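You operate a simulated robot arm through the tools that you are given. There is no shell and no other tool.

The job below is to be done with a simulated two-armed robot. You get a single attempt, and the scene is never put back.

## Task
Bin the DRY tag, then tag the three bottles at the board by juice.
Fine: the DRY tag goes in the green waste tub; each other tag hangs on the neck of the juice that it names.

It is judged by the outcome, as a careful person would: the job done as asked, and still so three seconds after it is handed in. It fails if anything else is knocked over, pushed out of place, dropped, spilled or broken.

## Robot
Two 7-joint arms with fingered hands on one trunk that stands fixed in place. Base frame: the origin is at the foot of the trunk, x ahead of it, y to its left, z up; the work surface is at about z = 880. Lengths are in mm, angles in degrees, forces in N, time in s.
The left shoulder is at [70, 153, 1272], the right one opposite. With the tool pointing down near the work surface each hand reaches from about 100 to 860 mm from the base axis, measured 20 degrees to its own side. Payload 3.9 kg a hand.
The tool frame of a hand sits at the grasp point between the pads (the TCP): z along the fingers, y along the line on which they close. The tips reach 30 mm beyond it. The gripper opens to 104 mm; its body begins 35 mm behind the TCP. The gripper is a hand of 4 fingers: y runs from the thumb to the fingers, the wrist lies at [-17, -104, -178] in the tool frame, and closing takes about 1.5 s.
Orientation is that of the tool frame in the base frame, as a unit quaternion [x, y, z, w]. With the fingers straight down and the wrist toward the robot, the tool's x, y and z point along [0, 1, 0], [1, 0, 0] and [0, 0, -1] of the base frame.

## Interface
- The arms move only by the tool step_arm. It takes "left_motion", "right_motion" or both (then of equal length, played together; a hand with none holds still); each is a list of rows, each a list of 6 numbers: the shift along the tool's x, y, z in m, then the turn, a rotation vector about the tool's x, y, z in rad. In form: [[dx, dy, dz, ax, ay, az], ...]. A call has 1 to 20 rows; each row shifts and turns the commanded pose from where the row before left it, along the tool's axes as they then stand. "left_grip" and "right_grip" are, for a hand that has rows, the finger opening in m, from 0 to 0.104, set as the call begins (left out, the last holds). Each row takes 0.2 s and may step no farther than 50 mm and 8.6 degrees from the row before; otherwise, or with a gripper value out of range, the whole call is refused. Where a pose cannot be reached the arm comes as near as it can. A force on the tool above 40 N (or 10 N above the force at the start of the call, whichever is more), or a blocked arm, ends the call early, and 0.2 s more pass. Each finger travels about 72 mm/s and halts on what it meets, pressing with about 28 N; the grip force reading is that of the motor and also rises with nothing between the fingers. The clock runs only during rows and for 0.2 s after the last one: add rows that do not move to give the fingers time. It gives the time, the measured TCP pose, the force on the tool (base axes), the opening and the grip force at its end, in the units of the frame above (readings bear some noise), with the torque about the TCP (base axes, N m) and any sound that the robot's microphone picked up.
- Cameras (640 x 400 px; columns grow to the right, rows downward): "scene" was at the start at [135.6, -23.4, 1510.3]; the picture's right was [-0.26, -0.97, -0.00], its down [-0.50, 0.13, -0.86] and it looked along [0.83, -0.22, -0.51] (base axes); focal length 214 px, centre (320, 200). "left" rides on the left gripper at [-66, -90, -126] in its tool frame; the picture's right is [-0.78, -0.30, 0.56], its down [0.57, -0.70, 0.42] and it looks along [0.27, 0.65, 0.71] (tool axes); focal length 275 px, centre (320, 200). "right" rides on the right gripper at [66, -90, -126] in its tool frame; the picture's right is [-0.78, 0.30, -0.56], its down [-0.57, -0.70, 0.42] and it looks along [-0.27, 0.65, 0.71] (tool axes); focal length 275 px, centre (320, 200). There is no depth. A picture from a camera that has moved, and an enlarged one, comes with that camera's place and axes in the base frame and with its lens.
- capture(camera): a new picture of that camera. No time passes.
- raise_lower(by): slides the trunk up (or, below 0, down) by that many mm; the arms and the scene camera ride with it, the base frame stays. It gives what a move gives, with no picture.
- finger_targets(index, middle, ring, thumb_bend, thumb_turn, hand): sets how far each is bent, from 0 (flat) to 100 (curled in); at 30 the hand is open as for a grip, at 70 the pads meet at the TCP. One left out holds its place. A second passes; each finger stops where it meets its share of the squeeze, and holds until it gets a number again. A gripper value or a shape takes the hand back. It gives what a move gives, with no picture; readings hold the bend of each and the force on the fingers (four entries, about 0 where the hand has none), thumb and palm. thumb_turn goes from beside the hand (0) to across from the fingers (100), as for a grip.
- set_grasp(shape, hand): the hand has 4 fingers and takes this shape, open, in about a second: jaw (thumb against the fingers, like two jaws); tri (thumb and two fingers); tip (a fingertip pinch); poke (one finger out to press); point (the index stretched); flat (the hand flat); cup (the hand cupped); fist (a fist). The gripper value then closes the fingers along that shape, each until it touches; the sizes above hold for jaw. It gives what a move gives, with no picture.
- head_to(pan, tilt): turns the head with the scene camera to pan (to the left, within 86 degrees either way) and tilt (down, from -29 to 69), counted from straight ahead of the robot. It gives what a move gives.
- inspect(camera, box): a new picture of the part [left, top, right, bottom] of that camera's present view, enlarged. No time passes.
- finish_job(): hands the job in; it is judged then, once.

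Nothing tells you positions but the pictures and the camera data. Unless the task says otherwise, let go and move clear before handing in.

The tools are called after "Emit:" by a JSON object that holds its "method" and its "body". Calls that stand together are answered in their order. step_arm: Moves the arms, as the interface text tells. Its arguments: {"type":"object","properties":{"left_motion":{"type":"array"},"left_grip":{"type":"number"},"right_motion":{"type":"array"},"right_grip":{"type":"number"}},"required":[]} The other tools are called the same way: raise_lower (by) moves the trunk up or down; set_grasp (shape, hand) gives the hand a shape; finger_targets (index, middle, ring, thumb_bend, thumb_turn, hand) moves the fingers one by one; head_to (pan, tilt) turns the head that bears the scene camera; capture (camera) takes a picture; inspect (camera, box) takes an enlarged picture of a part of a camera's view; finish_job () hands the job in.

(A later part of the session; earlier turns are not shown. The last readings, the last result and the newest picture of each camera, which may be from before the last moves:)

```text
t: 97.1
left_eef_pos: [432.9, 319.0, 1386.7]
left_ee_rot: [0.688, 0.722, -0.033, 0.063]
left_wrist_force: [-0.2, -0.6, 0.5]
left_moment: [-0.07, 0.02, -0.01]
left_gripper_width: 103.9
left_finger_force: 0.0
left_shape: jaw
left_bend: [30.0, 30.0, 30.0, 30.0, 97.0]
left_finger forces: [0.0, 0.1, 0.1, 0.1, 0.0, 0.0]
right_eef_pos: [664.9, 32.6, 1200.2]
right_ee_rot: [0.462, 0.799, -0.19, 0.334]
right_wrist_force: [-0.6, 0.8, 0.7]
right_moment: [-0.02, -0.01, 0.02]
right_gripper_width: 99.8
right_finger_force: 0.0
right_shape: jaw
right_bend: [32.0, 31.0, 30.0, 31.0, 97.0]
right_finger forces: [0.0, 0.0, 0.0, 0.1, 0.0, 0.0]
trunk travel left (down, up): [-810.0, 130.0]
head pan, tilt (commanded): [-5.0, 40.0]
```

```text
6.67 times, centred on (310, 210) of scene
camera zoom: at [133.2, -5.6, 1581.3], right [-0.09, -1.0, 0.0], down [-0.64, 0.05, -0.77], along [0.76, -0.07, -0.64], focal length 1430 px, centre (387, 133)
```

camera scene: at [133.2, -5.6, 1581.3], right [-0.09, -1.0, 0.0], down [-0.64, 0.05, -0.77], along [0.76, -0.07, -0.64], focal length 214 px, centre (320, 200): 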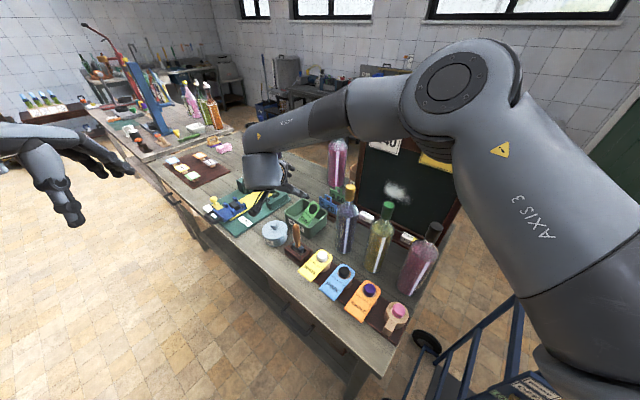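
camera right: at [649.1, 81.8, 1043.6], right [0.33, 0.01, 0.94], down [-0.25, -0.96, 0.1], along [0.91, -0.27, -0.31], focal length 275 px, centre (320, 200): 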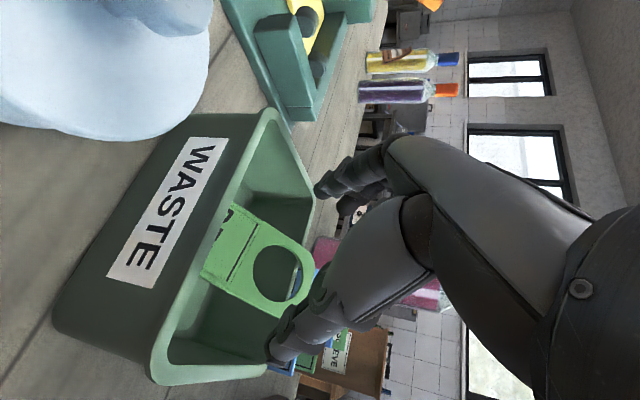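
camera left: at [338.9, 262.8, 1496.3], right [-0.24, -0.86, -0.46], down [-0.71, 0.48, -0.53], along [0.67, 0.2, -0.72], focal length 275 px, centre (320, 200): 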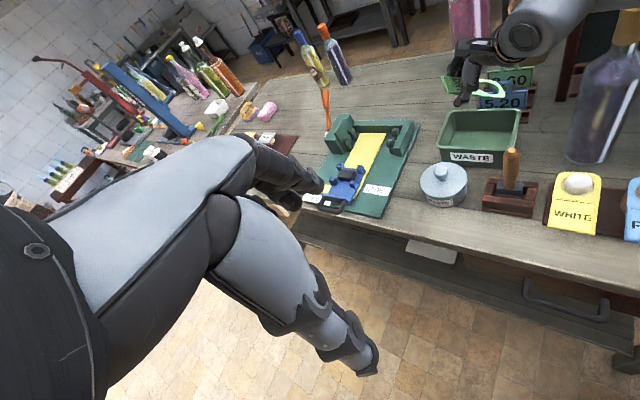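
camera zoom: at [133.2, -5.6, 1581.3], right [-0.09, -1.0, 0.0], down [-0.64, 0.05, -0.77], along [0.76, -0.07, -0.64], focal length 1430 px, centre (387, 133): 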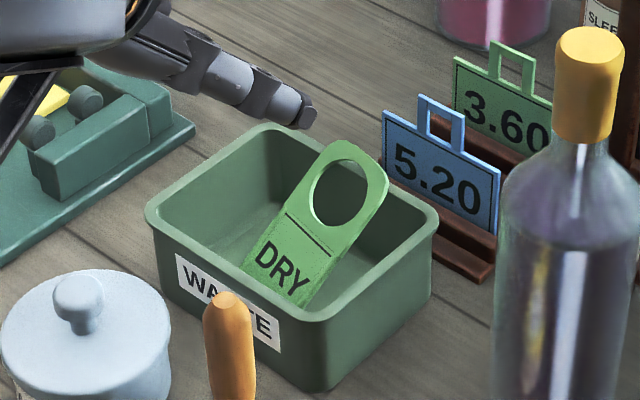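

The tag rests inside the tub. Now I'll measure the three rack tags and the caps precisely from two camera heights.

Emit:
{"method": "inspect", "body": {"camera": "scene", "box": [296, 240, 360, 300]}}

Emit:
{"method": "inspect", "body": {"camera": "scene", "box": [330, 260, 410, 330]}}

Emit:
{"method": "inspect", "body": {"camera": "scene", "box": [335, 170, 445, 250]}}

Emit:
{"method": "raise_lower", "body": {"by": 130}}

Emit:
{"method": "capture", "body": {"camera": "scene"}}

```text
6.67 times, centred on (328, 270) of scene
camera zoom: at [133.2, -5.6, 1581.3], right [-0.09, -1.0, 0.0], down [-0.64, 0.05, -0.77], along [0.76, -0.07, -0.64], focal length 1430 px, centre (267, -267)
```

zoom: 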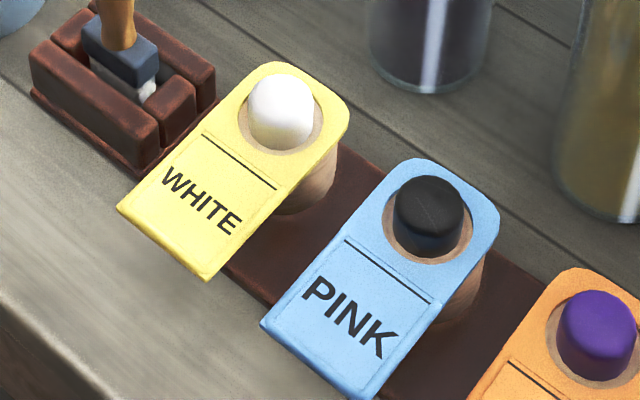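

```text
5.71 times, centred on (370, 295) of scene
camera zoom: at [133.2, -5.6, 1581.3], right [-0.09, -1.0, 0.0], down [-0.64, 0.05, -0.77], along [0.76, -0.07, -0.64], focal length 1226 px, centre (34, -343)
```

zoom: 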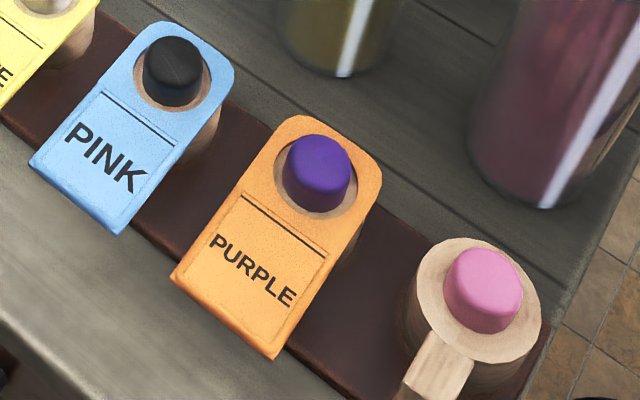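

```text
5.00 times, centred on (390, 210) of scene
camera zoom: at [133.2, -5.6, 1581.3], right [-0.09, -1.0, 0.0], down [-0.64, 0.05, -0.77], along [0.76, -0.07, -0.64], focal length 1072 px, centre (-30, 150)
```

zoom: 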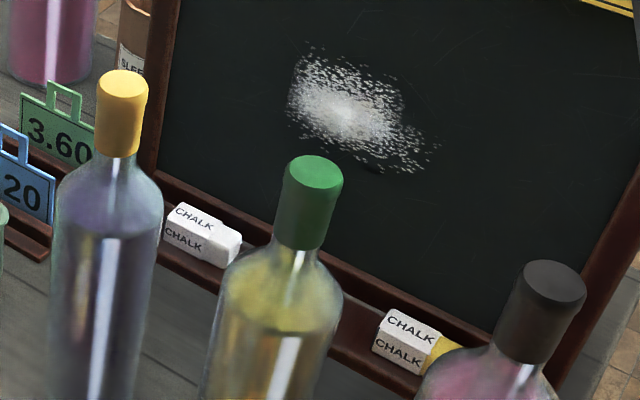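

```text
t: 98.7
left_eef_pos: [433.1, 318.9, 1515.2]
left_ee_rot: [0.688, 0.722, -0.035, 0.063]
left_wrist_force: [-0.2, 0.2, 0.5]
left_moment: [-0.01, -0.02, 0.01]
left_gripper_width: 103.9
left_finger_force: 0.0
left_shape: jaw
left_bend: [30.0, 30.0, 30.0, 30.0, 97.0]
left_finger forces: [0.0, 0.0, 0.0, 0.0, 0.0, 0.1]
right_eef_pos: [665.3, 33.0, 1331.1]
right_ee_rot: [0.462, 0.8, -0.19, 0.333]
right_wrist_force: [-0.1, -0.2, -0.3]
right_moment: [-0.04, 0.01, -0.04]
right_gripper_width: 99.7
right_finger_force: 0.1
right_shape: jaw
right_bend: [32.0, 31.0, 30.0, 31.0, 97.0]
right_finger forces: [0.1, 0.0, 0.0, 0.1, 0.1, 0.0]
trunk travel left (down, up): [-940.0, 0.0]
head pan, tilt (commanded): [-5.0, 40.0]
```

```text
taken
camera scene: at [133.5, -7.0, 1711.2], right [-0.09, -1.0, 0.0], down [-0.64, 0.06, -0.77], along [0.76, -0.07, -0.64], focal length 214 px, centre (320, 200)
```

scene: 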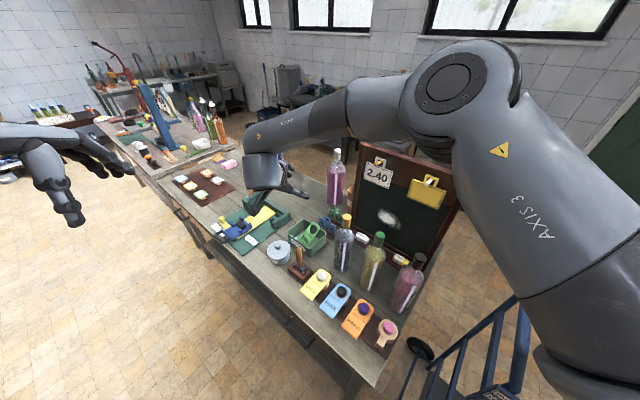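

Emit:
{"method": "inspect", "body": {"camera": "scene", "box": [290, 255, 354, 315]}}

Emit:
{"method": "inspect", "body": {"camera": "scene", "box": [330, 275, 410, 345]}}

Emit:
{"method": "inspect", "body": {"camera": "scene", "box": [325, 200, 435, 280]}}

```text
6.67 times, centred on (322, 285) of scene
camera zoom: at [133.5, -7.0, 1711.2], right [-0.09, -1.0, 0.0], down [-0.64, 0.06, -0.77], along [0.76, -0.07, -0.64], focal length 1430 px, centre (307, -367)
```

zoom: 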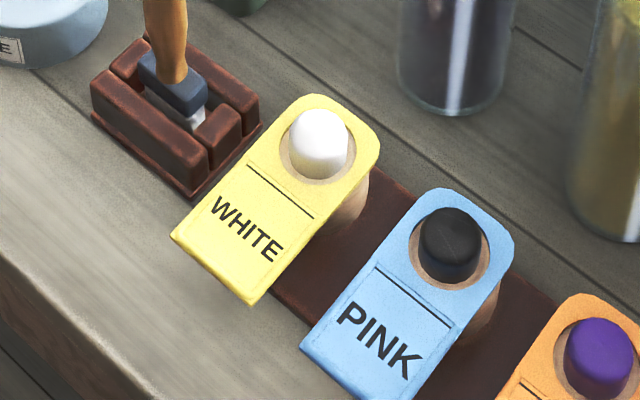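

```text
5.71 times, centred on (370, 310) of scene
camera zoom: at [133.5, -7.0, 1711.2], right [-0.09, -1.0, 0.0], down [-0.64, 0.06, -0.77], along [0.76, -0.07, -0.64], focal length 1226 px, centre (34, -429)
```

zoom: 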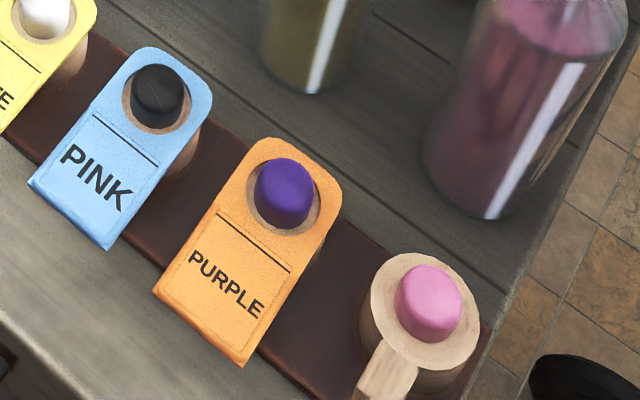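

```text
5.00 times, centred on (380, 240) of scene
camera zoom: at [133.5, -7.0, 1711.2], right [-0.09, -1.0, 0.0], down [-0.64, 0.06, -0.77], along [0.76, -0.07, -0.64], focal length 1072 px, centre (20, 0)
```

zoom: 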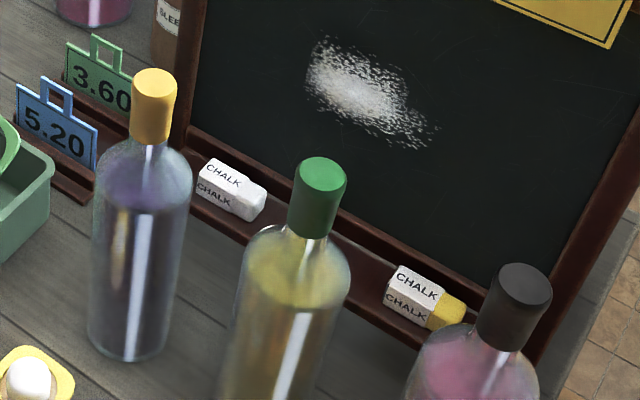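

Triangulation gives the tag holes at white (586,-54), pink (518,-121), purple (450,-189) at z≈932, and the caps at yellow (661,-148), green (569,-239), black (477,-332) with tops at 1184. I'll move the right hand above the WHITE tag.

Emit:
{"method": "step_arm", "body": {"right_motion": [[0, 0, 0, -0.0259, 0.1043, -0.0465], [0, 0, 0, -0.0259, 0.1043, -0.0465], [0, 0, 0, -0.0259, 0.1043, -0.0465], [0, 0, 0, -0.0259, 0.1043, -0.0465], [0, 0, 0, -0.0259, 0.1043, -0.0465], [0.0208, -0.0235, 0.0319, 0, 0, 0], [0.0208, -0.0235, 0.0319, 0, 0, 0], [0.0208, -0.0235, 0.0319, 0, 0, 0], [0.0208, -0.0235, 0.0319, 0, 0, 0], [0.0208, -0.0235, 0.0319, 0, 0, 0], [0, 0, 0, 0, 0, 0]], "right_grip": 0.085}}

Emit:
{"method": "capture", "body": {"camera": "scene"}}

Emit:
{"method": "capture", "body": {"camera": "right"}}

```text
t: 101.1
left_eef_pos: [433.3, 319.2, 1517.3]
left_ee_rot: [0.688, 0.722, -0.034, 0.063]
left_wrist_force: [-0.8, 0.2, 0.2]
left_moment: [0.02, -0.01, 0.01]
left_gripper_width: 103.8
left_finger_force: 0.0
left_shape: jaw
left_bend: [30.0, 30.0, 30.0, 30.0, 97.0]
left_finger forces: [0.1, 0.0, 0.1, 0.0, 0.0, 0.1]
right_eef_pos: [544.6, -11.2, 1146.7]
right_ee_rot: [0.389, 0.908, -0.065, 0.142]
right_wrist_force: [-1.0, 0.2, -0.1]
right_moment: [-0.01, 0.0, -0.02]
right_gripper_width: 85.4
right_finger_force: 0.0
right_shape: jaw
right_bend: [27.0, 34.0, 31.0, 45.0, 98.0]
right_finger forces: [0.0, 0.1, 0.0, 0.1, 0.1, 0.0]
right hand out of reach, approached as far as the arm can: row 5
trunk travel left (down, up): [-940.0, 0.0]
head pan, tilt (commanded): [-5.0, 40.0]
```

```text
taken
camera scene: at [133.3, -7.4, 1711.3], right [-0.09, -1.0, 0.0], down [-0.64, 0.06, -0.77], along [0.76, -0.07, -0.64], focal length 214 px, centre (320, 200)
```

scene: 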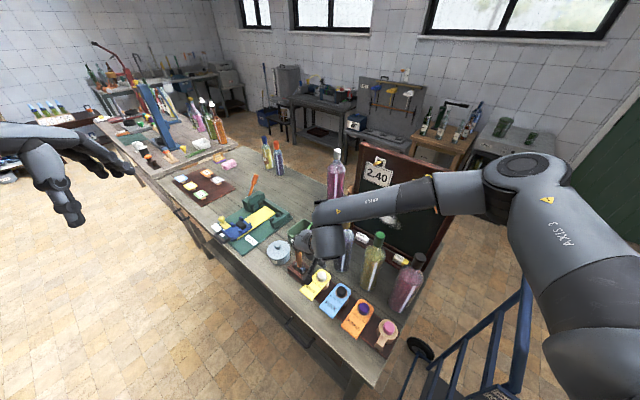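

```text
taken
camera right: at [409.1, 0.5, 1245.6], right [0.61, -0.2, 0.77], down [-0.04, -0.97, -0.22], along [0.79, 0.1, -0.6], focal length 275 px, centre (320, 200)
```

right: 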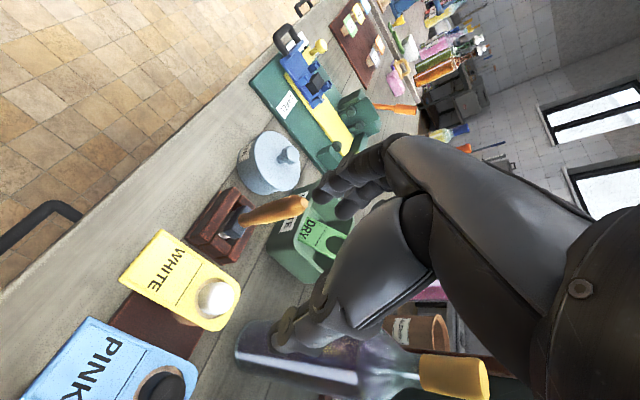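

Emit:
{"method": "step_arm", "body": {"right_motion": [[0.0169, -0.001, 0.046, -0.011, 0, -0.033], [0.0169, -0.001, 0.046, 0, 0, 0], [0.0169, -0.001, 0.046, 0, 0, 0], [0, 0, 0, 0, 0, 0]], "right_grip": 0.08}}

Emit:
{"method": "capture", "body": {"camera": "right"}}

Emit:
{"method": "inspect", "body": {"camera": "scene", "box": [270, 210, 390, 310]}}

```text
t: 102.1
left_eef_pos: [432.1, 317.7, 1517.1]
left_ee_rot: [0.689, 0.722, -0.033, 0.062]
left_wrist_force: [1.1, 0.0, -0.1]
left_moment: [0.04, 0.02, -0.02]
left_gripper_width: 104.1
left_finger_force: 0.1
left_shape: jaw
left_bend: [30.0, 30.0, 30.0, 30.0, 97.0]
left_finger forces: [0.0, 0.0, 0.1, 0.0, 0.0, 0.0]
right_eef_pos: [539.6, -9.8, 998.3]
right_ee_rot: [0.373, 0.914, -0.062, 0.144]
right_wrist_force: [0.3, -0.1, 0.5]
right_moment: [0.01, 0.0, 0.01]
right_gripper_width: 80.0
right_finger_force: 0.0
right_shape: jaw
right_bend: [27.0, 35.0, 32.0, 50.0, 98.0]
right_finger forces: [0.1, 0.0, 0.0, 0.0, 0.0, 0.0]
trunk travel left (down, up): [-940.0, 0.0]
head pan, tilt (commanded): [-5.0, 40.0]
```

```text
taken
camera right: at [403.0, -3.9, 1098.5], right [0.61, -0.18, 0.77], down [-0.01, -0.97, -0.22], along [0.79, 0.13, -0.6], focal length 275 px, centre (320, 200)
```

right: 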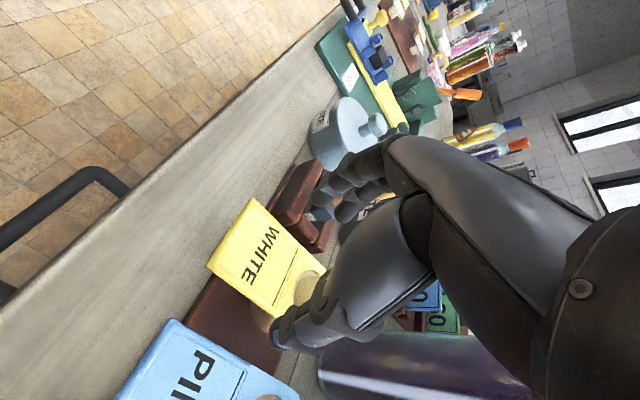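

```text
4.00 times, centred on (330, 260) of scene
camera zoom: at [132.9, -7.0, 1711.3], right [-0.09, -1.0, 0.0], down [-0.64, 0.06, -0.77], along [0.76, -0.07, -0.64], focal length 858 px, centre (280, -40)
```

zoom: 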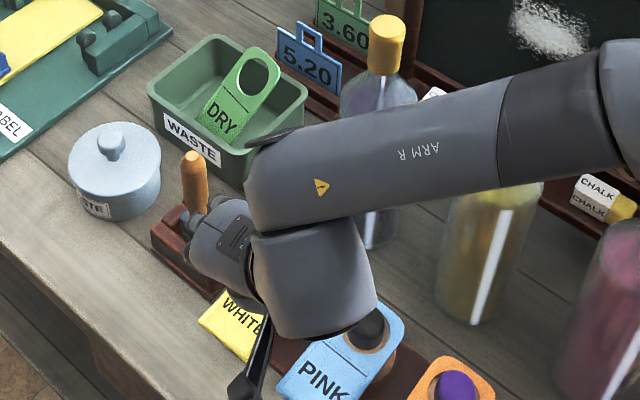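

Emit:
{"method": "step_arm", "body": {"right_motion": [[0.0065, -0.0006, 0.0154, 0, 0, 0], [0.0065, -0.0007, 0.0154, 0, 0, 0], [0, 0, 0, 0, 0, 0]]}}

Emit:
{"method": "capture", "body": {"camera": "right"}}

Emit:
{"method": "inspect", "body": {"camera": "scene", "box": [280, 240, 360, 310]}}

```text
t: 102.9
left_eef_pos: [433.4, 318.1, 1516.7]
left_ee_rot: [0.688, 0.722, -0.034, 0.063]
left_wrist_force: [-0.7, -0.3, -0.5]
left_moment: [-0.01, 0.02, -0.04]
left_gripper_width: 104.1
left_finger_force: 0.0
left_shape: jaw
left_bend: [30.0, 30.0, 30.0, 30.0, 97.0]
left_finger forces: [0.0, 0.0, 0.0, 0.1, 0.0, 0.0]
right_eef_pos: [534.2, -11.3, 966.3]
right_ee_rot: [0.373, 0.915, -0.062, 0.143]
right_wrist_force: [-0.6, -0.2, 0.7]
right_moment: [0.03, 0.01, -0.02]
right_gripper_width: 80.1
right_finger_force: 0.1
right_shape: jaw
right_bend: [27.0, 35.0, 32.0, 50.0, 98.0]
right_finger forces: [0.1, 0.0, 0.0, 0.1, 0.1, 0.0]
trunk travel left (down, up): [-940.0, 0.0]
head pan, tilt (commanded): [-5.0, 40.0]
```

```text
taken
camera right: at [397.6, -4.1, 1065.8], right [0.61, -0.18, 0.77], down [-0.01, -0.97, -0.22], along [0.79, 0.13, -0.6], focal length 275 px, centre (320, 200)
```

right: 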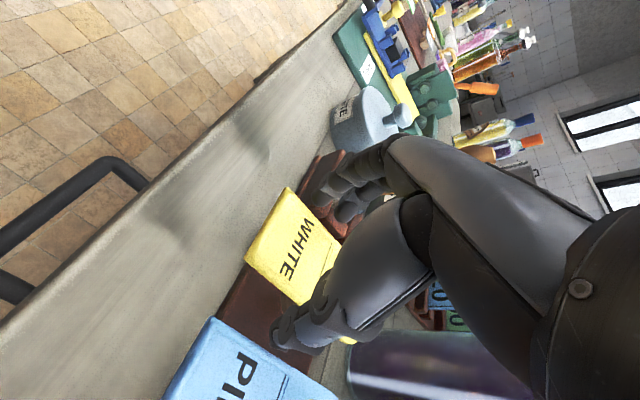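

```text
5.71 times, centred on (320, 275) of scene
camera zoom: at [133.0, -7.5, 1711.3], right [-0.09, -1.0, 0.0], down [-0.64, 0.06, -0.77], along [0.76, -0.07, -0.64], focal length 1226 px, centre (320, -229)
```

zoom: 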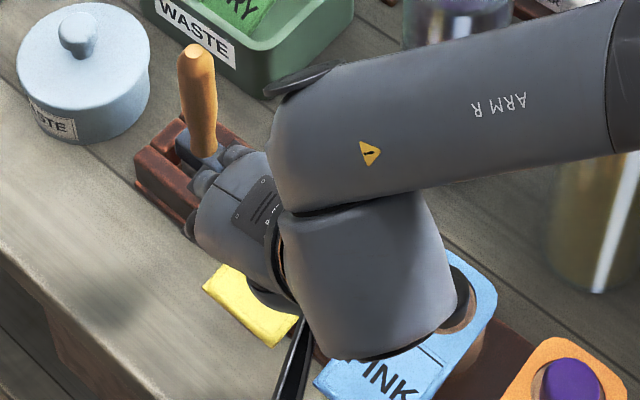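

Emit:
{"method": "step_arm", "body": {"right_motion": [[0.0052, 0.001, 0.0162, 0, 0, 0], [0, 0, 0, 0, 0, 0]]}}

Emit:
{"method": "inspect", "body": {"camera": "right", "box": [200, 120, 440, 370]}}

Emit:
{"method": "inspect", "body": {"camera": "scene", "box": [280, 240, 360, 310]}}

```text
t: 103.5
left_eef_pos: [433.8, 318.1, 1516.9]
left_ee_rot: [0.688, 0.722, -0.033, 0.063]
left_wrist_force: [-0.1, -0.1, -0.4]
left_moment: [-0.01, -0.01, 0.0]
left_gripper_width: 104.1
left_finger_force: 0.1
left_shape: jaw
left_bend: [30.0, 30.0, 30.0, 30.0, 97.0]
left_finger forces: [0.1, 0.0, 0.0, 0.0, 0.0, 0.0]
right_eef_pos: [534.3, -9.3, 948.7]
right_ee_rot: [0.373, 0.914, -0.063, 0.145]
right_wrist_force: [-0.1, -0.3, 0.5]
right_moment: [-0.01, 0.0, 0.01]
right_gripper_width: 80.4
right_finger_force: 0.1
right_shape: jaw
right_bend: [27.0, 35.0, 32.0, 50.0, 98.0]
right_finger forces: [0.0, 0.1, 0.0, 0.0, 0.0, 0.1]
trunk travel left (down, up): [-940.0, 0.0]
head pan, tilt (commanded): [-5.0, 40.0]
```

```text
1.60 times, centred on (320, 245) of right
camera zoom: at [398.8, -3.6, 1048.2], right [0.61, -0.18, 0.77], down [-0.01, -0.98, -0.22], along [0.79, 0.13, -0.6], focal length 440 px, centre (320, 128)
```

zoom: 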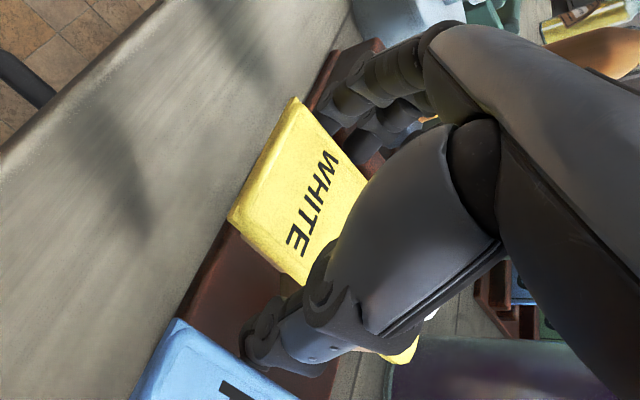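

```text
5.71 times, centred on (320, 275) of scene
camera zoom: at [133.3, -7.1, 1711.3], right [-0.09, -1.0, 0.0], down [-0.64, 0.06, -0.77], along [0.76, -0.07, -0.64], focal length 1226 px, centre (320, -229)
```

zoom: 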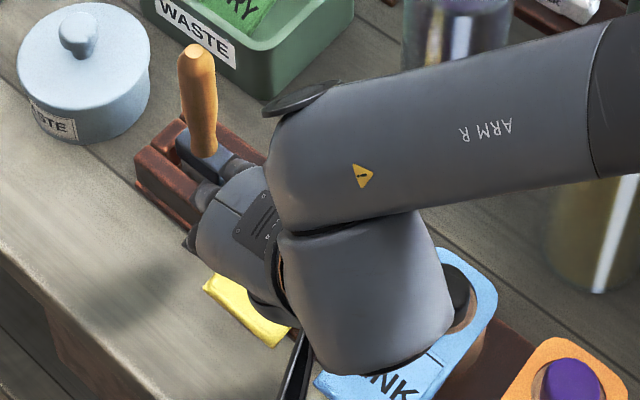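

The hand straddles the WHITE label with clearance on both sides. Closing.

Emit:
{"method": "step_arm", "body": {"right_motion": [[0.0009, 0, 0.0028, 0, 0, 0], [0, 0, 0, 0, 0, 0], [0, 0, 0, 0, 0, 0], [0, 0, 0, 0, 0, 0], [0, 0, 0, 0, 0, 0], [0, 0, 0, 0, 0, 0], [0, 0, 0, 0, 0, 0]], "right_grip": 0.045}}

Emit:
{"method": "inspect", "body": {"camera": "right", "box": [200, 120, 440, 370]}}

Emit:
{"method": "inspect", "body": {"camera": "scene", "box": [280, 240, 360, 310]}}

```text
t: 105.1
left_eef_pos: [433.1, 317.8, 1516.4]
left_ee_rot: [0.688, 0.722, -0.034, 0.063]
left_wrist_force: [0.0, -0.3, 0.2]
left_moment: [-0.02, -0.01, -0.01]
left_gripper_width: 103.9
left_finger_force: 0.1
left_shape: jaw
left_bend: [30.0, 30.0, 30.0, 30.0, 97.0]
left_finger forces: [0.0, 0.0, 0.1, 0.0, 0.0, 0.1]
right_eef_pos: [535.4, -10.6, 946.6]
right_ee_rot: [0.374, 0.914, -0.062, 0.143]
right_wrist_force: [0.3, 0.2, 1.6]
right_moment: [-0.1, -0.15, -0.01]
right_gripper_width: 51.2
right_finger_force: 27.5
right_shape: jaw
right_bend: [74.0, 44.0, 41.0, 69.0, 99.0]
right_finger forces: [15.0, 7.1, 7.0, 0.0, 25.9, 0.0]
trunk travel left (down, up): [-940.0, 0.0]
head pan, tilt (commanded): [-5.0, 40.0]
```

```text
1.60 times, centred on (320, 245) of right
camera zoom: at [398.8, -3.5, 1045.8], right [0.61, -0.18, 0.77], down [-0.01, -0.97, -0.22], along [0.79, 0.13, -0.6], focal length 440 px, centre (320, 128)
```

zoom: 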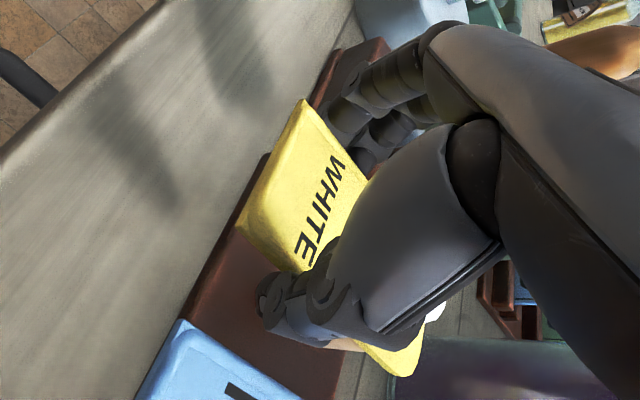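

```text
5.71 times, centred on (320, 275) of scene
camera zoom: at [133.1, -7.3, 1711.3], right [-0.09, -1.0, 0.0], down [-0.64, 0.06, -0.77], along [0.76, -0.07, -0.64], focal length 1226 px, centre (320, -229)
```

zoom: 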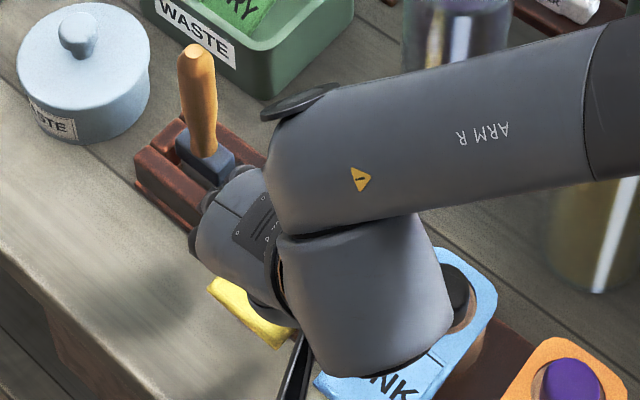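

Firm grip. Lifting the WHITE tag straight up off its knob in small steps.

Emit:
{"method": "step_arm", "body": {"right_motion": [[-0.0016, 0, -0.0047, 0, 0, 0], [-0.0016, 0, -0.0047, 0, 0, 0], [-0.0016, 0, -0.0047, 0, 0, 0], [0, 0, 0, 0, 0, 0]]}}

Emit:
{"method": "inspect", "body": {"camera": "right", "box": [200, 120, 440, 370]}}

```text
t: 106.1
left_eef_pos: [433.2, 318.3, 1516.5]
left_ee_rot: [0.688, 0.722, -0.033, 0.063]
left_wrist_force: [0.7, -0.2, -0.2]
left_moment: [0.04, 0.0, 0.02]
left_gripper_width: 103.8
left_finger_force: 0.2
left_shape: jaw
left_bend: [30.0, 30.0, 30.0, 30.0, 97.0]
left_finger forces: [0.0, 0.1, 0.0, 0.0, 0.0, 0.1]
right_eef_pos: [534.3, -11.1, 962.2]
right_ee_rot: [0.373, 0.914, -0.062, 0.144]
right_wrist_force: [-0.3, -0.2, -0.1]
right_moment: [0.0, 0.0, 0.03]
right_gripper_width: 50.7
right_finger_force: 28.4
right_shape: jaw
right_bend: [75.0, 44.0, 42.0, 69.0, 99.0]
right_finger forces: [14.1, 8.1, 3.9, 0.0, 26.0, 0.1]
trunk travel left (down, up): [-940.0, 0.0]
head pan, tilt (commanded): [-5.0, 40.0]
```

```text
1.60 times, centred on (320, 245) of right
camera zoom: at [398.7, -3.5, 1061.6], right [0.61, -0.18, 0.77], down [-0.01, -0.97, -0.22], along [0.79, 0.13, -0.6], focal length 440 px, centre (320, 128)
```

zoom: 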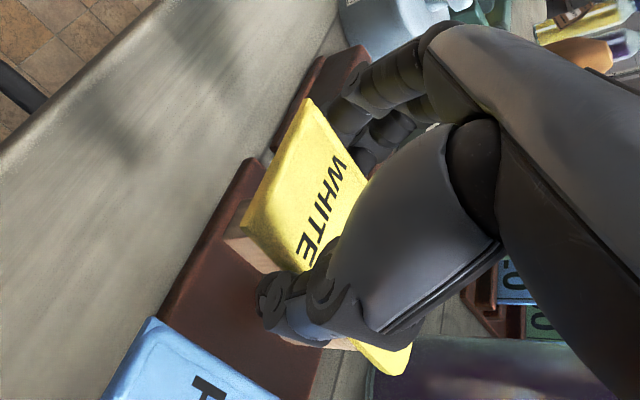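

Emit:
{"method": "step_arm", "body": {"right_motion": [[-0.0025, 0, -0.0076, 0, 0, 0], [-0.0025, 0, -0.0076, 0, 0, 0], [-0.0025, 0, -0.0076, 0, 0, 0], [-0.0031, 0, -0.0095, 0, 0, 0], [-0.0062, 0, -0.019, 0, 0, 0], [-0.0062, 0, -0.019, 0, 0, 0], [0, 0, 0, 0, 0, 0]]}}

Emit:
{"method": "capture", "body": {"camera": "right"}}

Emit:
{"method": "inspect", "body": {"camera": "scene", "box": [270, 210, 390, 310]}}

```text
t: 107.7
left_eef_pos: [433.0, 318.7, 1516.8]
left_ee_rot: [0.689, 0.722, -0.034, 0.063]
left_wrist_force: [-0.5, 0.7, -0.3]
left_moment: [0.05, 0.02, -0.01]
left_gripper_width: 103.8
left_finger_force: 0.1
left_shape: jaw
left_bend: [30.0, 30.0, 30.0, 30.0, 97.0]
left_finger forces: [0.1, 0.0, 0.0, 0.0, 0.1, 0.0]
right_eef_pos: [536.3, -9.6, 1036.7]
right_ee_rot: [0.373, 0.915, -0.061, 0.144]
right_wrist_force: [0.3, -0.2, 0.6]
right_moment: [-0.02, 0.0, 0.01]
right_gripper_width: 50.6
right_finger_force: 28.2
right_shape: jaw
right_bend: [75.0, 44.0, 42.0, 70.0, 99.0]
right_finger forces: [14.5, 8.0, 4.0, 0.0, 25.8, 0.0]
trunk travel left (down, up): [-940.0, 0.0]
head pan, tilt (commanded): [-5.0, 40.0]
```

```text
taken
camera right: at [400.3, -2.6, 1136.1], right [0.62, -0.18, 0.77], down [-0.01, -0.97, -0.22], along [0.79, 0.13, -0.6], focal length 275 px, centre (320, 200)
```

right: 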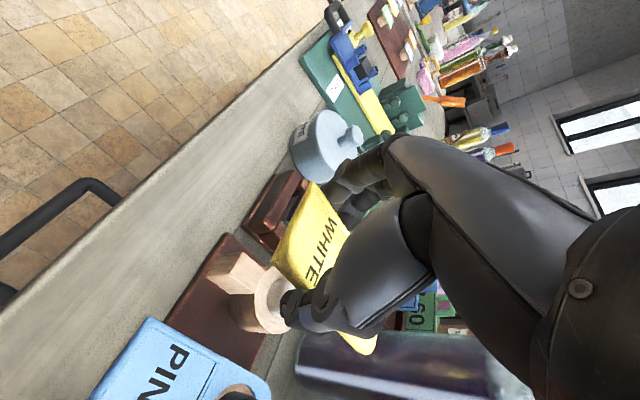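

```text
4.00 times, centred on (330, 260) of scene
camera zoom: at [133.4, -7.2, 1711.3], right [-0.09, -1.0, 0.0], down [-0.64, 0.06, -0.77], along [0.76, -0.07, -0.64], focal length 858 px, centre (280, -40)
```

zoom: 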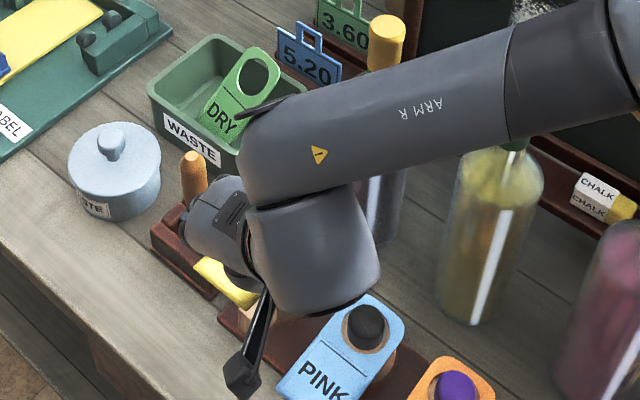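

The WHITE tag is free of its peg. I'll zoom in on it in the hand to find where its hole sits relative to the tool.

Emit:
{"method": "inspect", "body": {"camera": "right", "box": [250, 160, 410, 370]}}

Emit:
{"method": "inspect", "body": {"camera": "scene", "box": [290, 250, 340, 300]}}

Emit:
{"method": "capture", "body": {"camera": "left"}}

```text
1.90 times, centred on (330, 265) of right
camera zoom: at [400.3, -2.6, 1136.1], right [0.62, -0.18, 0.77], down [-0.01, -0.97, -0.22], along [0.79, 0.13, -0.6], focal length 524 px, centre (301, 76)
```

zoom: 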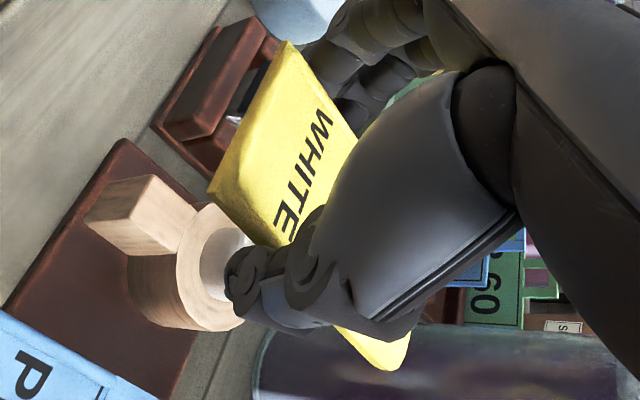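

```text
8.00 times, centred on (315, 275) of scene
camera zoom: at [133.4, -7.2, 1711.3], right [-0.09, -1.0, 0.0], down [-0.64, 0.06, -0.77], along [0.76, -0.07, -0.64], focal length 1716 px, centre (360, -400)
```

zoom: 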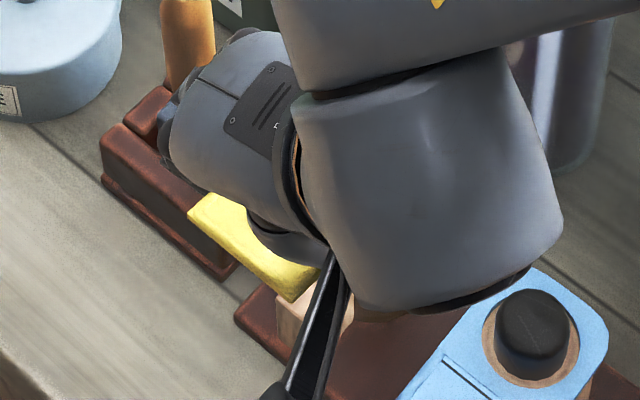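

```text
taken
camera left: at [340.1, 265.5, 1645.5], right [-0.24, -0.86, -0.46], down [-0.71, 0.47, -0.53], along [0.67, 0.2, -0.72], focal length 275 px, centre (320, 200)
```

left: 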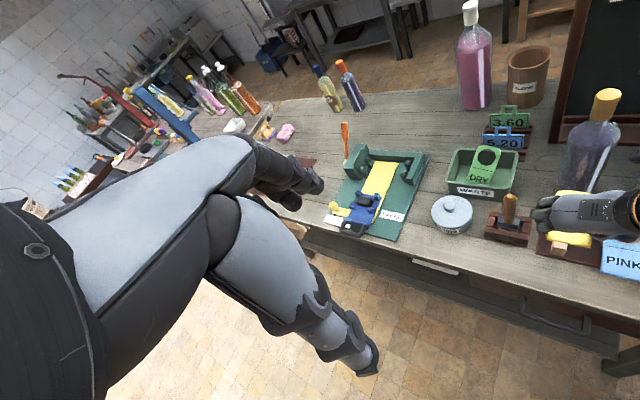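

Emit:
{"method": "inspect", "body": {"camera": "left", "box": [520, 165, 640, 265]}}

```text
4.00 times, centred on (580, 215) of left
camera zoom: at [340.1, 265.5, 1645.5], right [-0.24, -0.86, -0.46], down [-0.71, 0.47, -0.53], along [0.67, 0.2, -0.72], focal length 1101 px, centre (-720, 140)
```

zoom: 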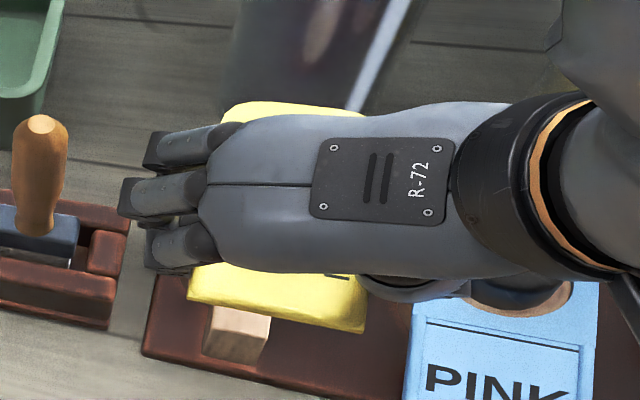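

From two cameras I compute the WHITE tag's hole at about 66 mm ahead of the tool point, tilted 8° down. I'll level the tag, lift high, and carry it over to the green-capped (white juice) bottle.

Emit:
{"method": "step_arm", "body": {"right_motion": [[0, 0, 0, 0, -0.14, 0], [-0.0217, 0, -0.0445, 0, 0, 0], [-0.0217, 0, -0.0445, 0, 0, 0], [-0.0217, 0, -0.0445, 0, 0, 0], [-0.0217, 0, -0.0445, 0, 0, 0], [-0.0264, -0.0349, 0.0129, 0, 0, 0], [-0.0264, -0.0349, 0.0129, 0, 0, 0], [-0.0264, -0.0349, 0.0129, 0, 0, 0], [-0.0264, -0.0349, 0.0129, 0, 0, 0], [0, 0, 0, 0, 0, 0]]}}

Emit:
{"method": "capture", "body": {"camera": "scene"}}

Emit:
{"method": "capture", "body": {"camera": "right"}}

```text
t: 109.9
left_eef_pos: [433.0, 317.2, 1516.8]
left_ee_rot: [0.688, 0.722, -0.034, 0.062]
left_wrist_force: [-0.7, 0.1, -0.3]
left_moment: [0.01, 0.01, 0.04]
left_gripper_width: 103.9
left_finger_force: 0.1
left_shape: jaw
left_bend: [30.0, 30.0, 30.0, 30.0, 97.0]
left_finger forces: [0.1, 0.0, 0.0, 0.0, 0.0, 0.0]
right_eef_pos: [524.4, -190.7, 1233.9]
right_ee_rot: [0.367, 0.903, -0.088, 0.207]
right_wrist_force: [-0.1, 0.3, -0.1]
right_moment: [-0.03, -0.01, 0.02]
right_gripper_width: 50.5
right_finger_force: 28.1
right_shape: jaw
right_bend: [75.0, 44.0, 42.0, 71.0, 99.0]
right_finger forces: [15.8, 9.0, 4.8, 0.1, 25.1, 0.0]
trunk travel left (down, up): [-940.0, 0.0]
head pan, tilt (commanded): [-5.0, 40.0]
```

```text
taken
camera scene: at [133.4, -8.1, 1711.3], right [-0.09, -1.0, 0.0], down [-0.64, 0.06, -0.77], along [0.76, -0.07, -0.64], focal length 214 px, centre (320, 200)
```

scene: 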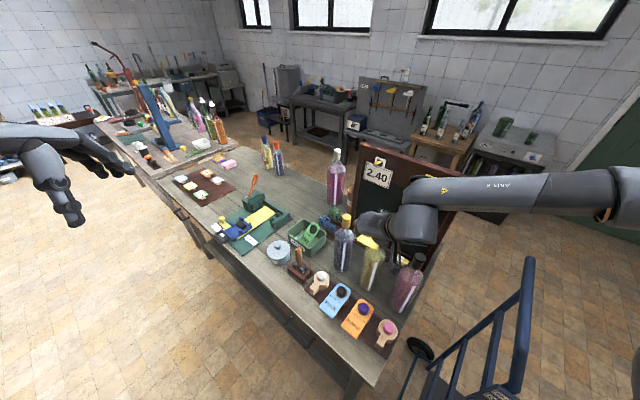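

```text
taken
camera right: at [377.8, -174.5, 1316.9], right [0.53, -0.1, 0.84], down [0.01, -0.99, -0.13], along [0.84, 0.08, -0.53], focal length 275 px, centre (320, 200)
```

right: 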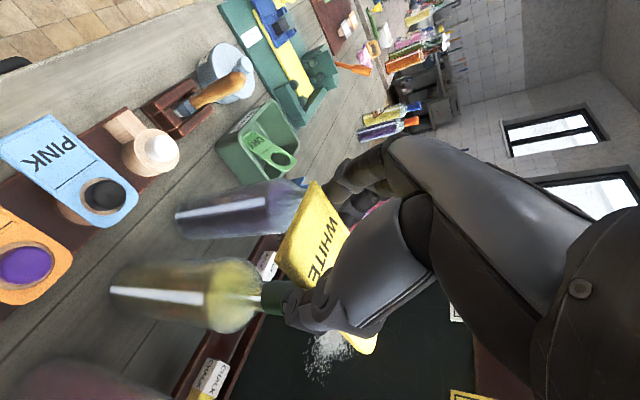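

Emit:
{"method": "head_to", "body": {"pan": -25, "tilt": 45}}

Emit:
{"method": "capture", "body": {"camera": "scene"}}

Emit:
{"method": "inspect", "body": {"camera": "right", "box": [230, 160, 410, 370]}}

Emit:
{"method": "capture", "body": {"camera": "left"}}

```text
t: 110.7
left_eef_pos: [433.1, 319.3, 1516.6]
left_ee_rot: [0.688, 0.722, -0.035, 0.063]
left_wrist_force: [-0.4, -0.1, 0.6]
left_moment: [0.01, -0.01, 0.01]
left_gripper_width: 104.0
left_finger_force: 0.0
left_shape: jaw
left_bend: [30.0, 30.0, 30.0, 30.0, 97.0]
left_finger forces: [0.0, 0.0, 0.0, 0.1, 0.0, 0.0]
right_eef_pos: [524.0, -189.4, 1233.2]
right_ee_rot: [0.367, 0.902, -0.088, 0.207]
right_wrist_force: [-0.2, 0.4, -1.2]
right_moment: [-0.03, 0.01, 0.03]
right_gripper_width: 50.3
right_finger_force: 28.1
right_shape: jaw
right_bend: [75.0, 44.0, 42.0, 71.0, 99.0]
right_finger forces: [15.7, 8.9, 4.8, 0.0, 25.1, 0.0]
trunk travel left (down, up): [-940.0, 0.0]
head pan, tilt (commanded): [-25.0, 45.0]
```

```text
taken
camera scene: at [122.9, -33.7, 1704.0], right [-0.42, -0.91, 0.0], down [-0.64, 0.3, -0.71], along [0.64, -0.3, -0.71], focal length 214 px, centre (320, 200)
```

scene: 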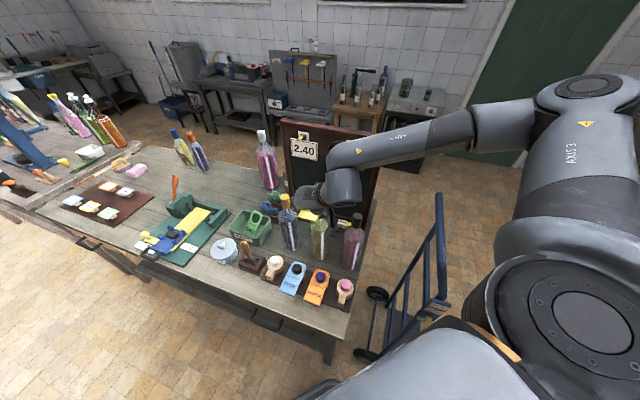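

```text
1.90 times, centred on (320, 265) of right
camera zoom: at [378.3, -173.1, 1317.0], right [0.53, -0.1, 0.84], down [0.01, -0.99, -0.13], along [0.84, 0.07, -0.53], focal length 524 px, centre (320, 76)
```

zoom: 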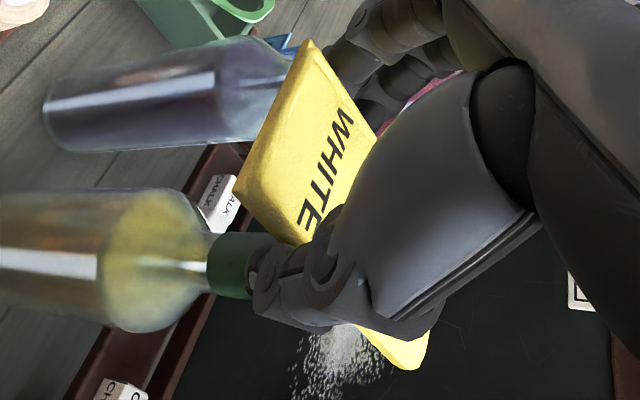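

```text
taken
camera left: at [340.6, 266.0, 1645.3], right [-0.24, -0.86, -0.46], down [-0.71, 0.47, -0.53], along [0.67, 0.2, -0.72], focal length 275 px, centre (320, 200)
```

left: 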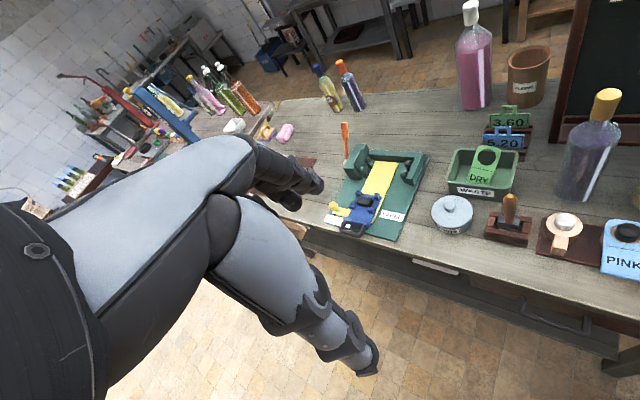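

Emit:
{"method": "inspect", "body": {"camera": "scene", "box": [285, 180, 355, 240]}}

Emit:
{"method": "inspect", "body": {"camera": "scene", "box": [300, 195, 340, 225]}}

```text
6.67 times, centred on (320, 210) of scene
camera zoom: at [122.9, -33.7, 1704.0], right [-0.42, -0.91, 0.0], down [-0.64, 0.3, -0.71], along [0.64, -0.3, -0.71], focal length 1430 px, centre (320, 133)
```

zoom: 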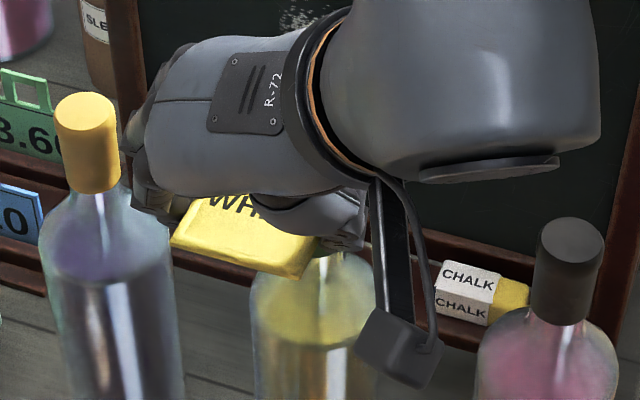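

```text
13.33 times, centred on (320, 210) of scene
camera zoom: at [122.9, -33.7, 1704.0], right [-0.42, -0.91, 0.0], down [-0.64, 0.3, -0.71], along [0.64, -0.3, -0.71], focal length 2860 px, centre (320, 67)
```

zoom: 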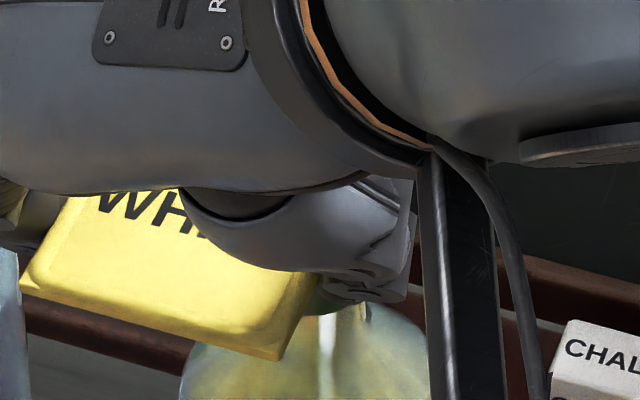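

The scene camera can't see the ring past the hand, but the computed hole position is within about 2 mm of the green cap's axis. I'll make that small correction and lower to just above the cap.

Emit:
{"method": "step_arm", "body": {"right_motion": [[0.001, -0.0022, -0.0005, 0, 0, 0], [0.0072, 0, 0.0148, 0, 0, 0], [0.0072, 0, 0.0148, 0, 0, 0], [0, 0, 0, 0, 0, 0]]}}

Emit:
{"method": "capture", "body": {"camera": "right"}}

Emit:
{"method": "inspect", "body": {"camera": "scene", "box": [285, 180, 355, 240]}}

Emit:
{"method": "inspect", "body": {"camera": "right", "box": [250, 220, 450, 390]}}

```text
t: 111.7
left_eef_pos: [433.1, 318.3, 1517.7]
left_ee_rot: [0.688, 0.722, -0.034, 0.064]
left_wrist_force: [-0.2, -0.6, 0.7]
left_moment: [0.01, -0.03, 0.05]
left_gripper_width: 103.7
left_finger_force: 0.1
left_shape: jaw
left_bend: [30.0, 30.0, 30.0, 30.0, 97.0]
left_finger forces: [0.0, 0.0, 0.0, 0.0, 0.0, 0.1]
right_eef_pos: [521.0, -191.1, 1201.8]
right_ee_rot: [0.368, 0.902, -0.087, 0.209]
right_wrist_force: [-0.8, 0.2, -0.5]
right_moment: [0.02, 0.0, 0.01]
right_gripper_width: 50.3
right_finger_force: 28.4
right_shape: jaw
right_bend: [75.0, 44.0, 42.0, 71.0, 99.0]
right_finger forces: [15.7, 9.1, 4.7, 0.0, 25.0, 0.1]
trunk travel left (down, up): [-940.0, 0.0]
head pan, tilt (commanded): [-25.0, 45.0]
```

```text
taken
camera right: at [375.2, -175.0, 1285.5], right [0.53, -0.1, 0.84], down [0.01, -0.99, -0.13], along [0.85, 0.07, -0.53], focal length 275 px, centre (320, 200)
```

right: 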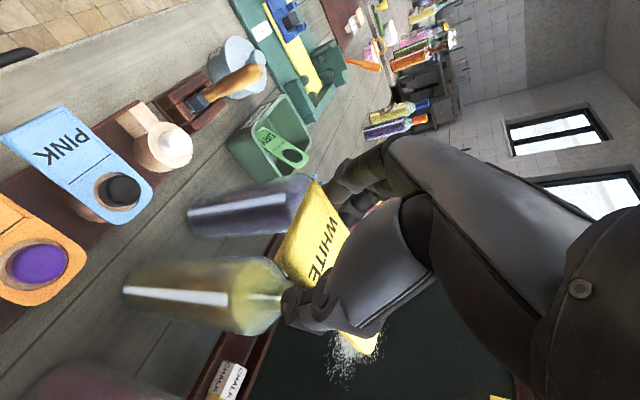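

```text
6.67 times, centred on (320, 210) of scene
camera zoom: at [121.8, -34.4, 1704.1], right [-0.42, -0.91, 0.0], down [-0.64, 0.3, -0.71], along [0.64, -0.3, -0.71], focal length 1430 px, centre (320, 133)
```

zoom: 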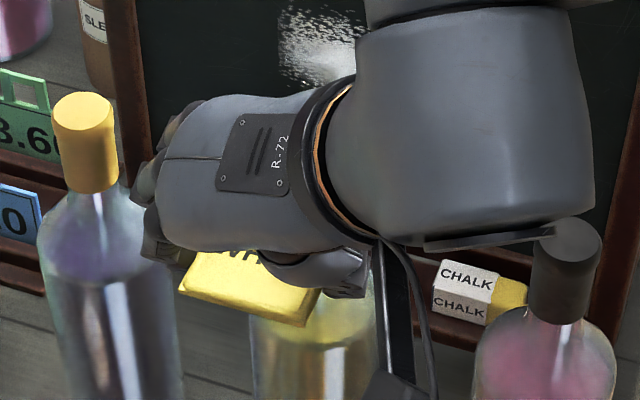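

```text
2.35 times, centred on (350, 305) of right
camera zoom: at [375.2, -175.0, 1285.5], right [0.53, -0.1, 0.84], down [0.01, -0.99, -0.13], along [0.85, 0.07, -0.53], focal length 648 px, centre (249, -47)
```

zoom: 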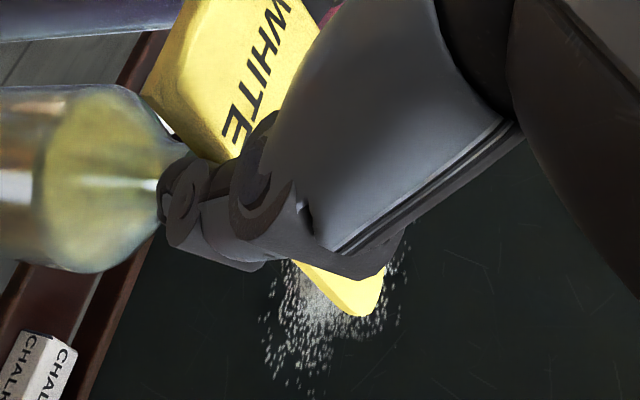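

Emit:
{"method": "step_arm", "body": {"right_motion": [[0.0018, 0, 0.0036, 0, 0, 0], [0.0018, 0, 0.0036, 0, 0, 0], [0.0018, 0, 0.0036, 0, 0, 0], [0, 0, 0, 0, 0, 0]]}}

Emit:
{"method": "inspect", "body": {"camera": "right", "box": [230, 160, 410, 370]}}

```text
t: 112.7
left_eef_pos: [433.2, 317.9, 1517.1]
left_ee_rot: [0.689, 0.722, -0.033, 0.064]
left_wrist_force: [0.3, 0.0, 0.2]
left_moment: [-0.04, 0.01, -0.02]
left_gripper_width: 104.1
left_finger_force: 0.1
left_shape: jaw
left_bend: [30.0, 30.0, 30.0, 30.0, 97.0]
left_finger forces: [0.0, 0.0, 0.0, 0.1, 0.0, 0.0]
right_eef_pos: [521.2, -192.1, 1189.0]
right_ee_rot: [0.368, 0.902, -0.088, 0.208]
right_wrist_force: [0.6, -0.9, -0.4]
right_moment: [0.02, -0.01, -0.01]
right_gripper_width: 50.4
right_finger_force: 28.1
right_shape: jaw
right_bend: [75.0, 44.0, 42.0, 71.0, 99.0]
right_finger forces: [15.9, 9.2, 4.8, 0.1, 25.0, 0.0]
trunk travel left (down, up): [-940.0, 0.0]
head pan, tilt (commanded): [-25.0, 45.0]
```

```text
1.90 times, centred on (320, 265) of right
camera zoom: at [376.0, -175.7, 1274.2], right [0.53, -0.1, 0.84], down [0.01, -0.99, -0.13], along [0.85, 0.07, -0.53], focal length 524 px, centre (320, 76)
```

zoom: 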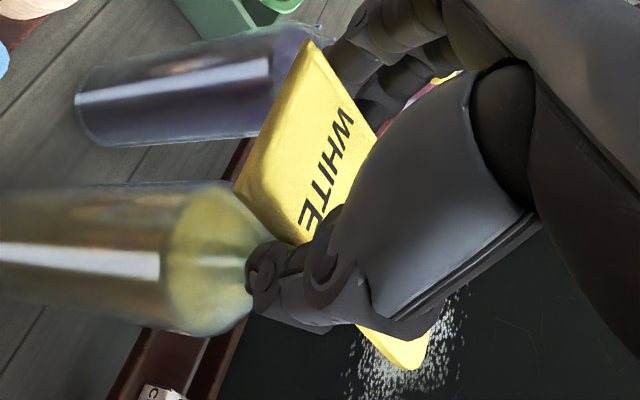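

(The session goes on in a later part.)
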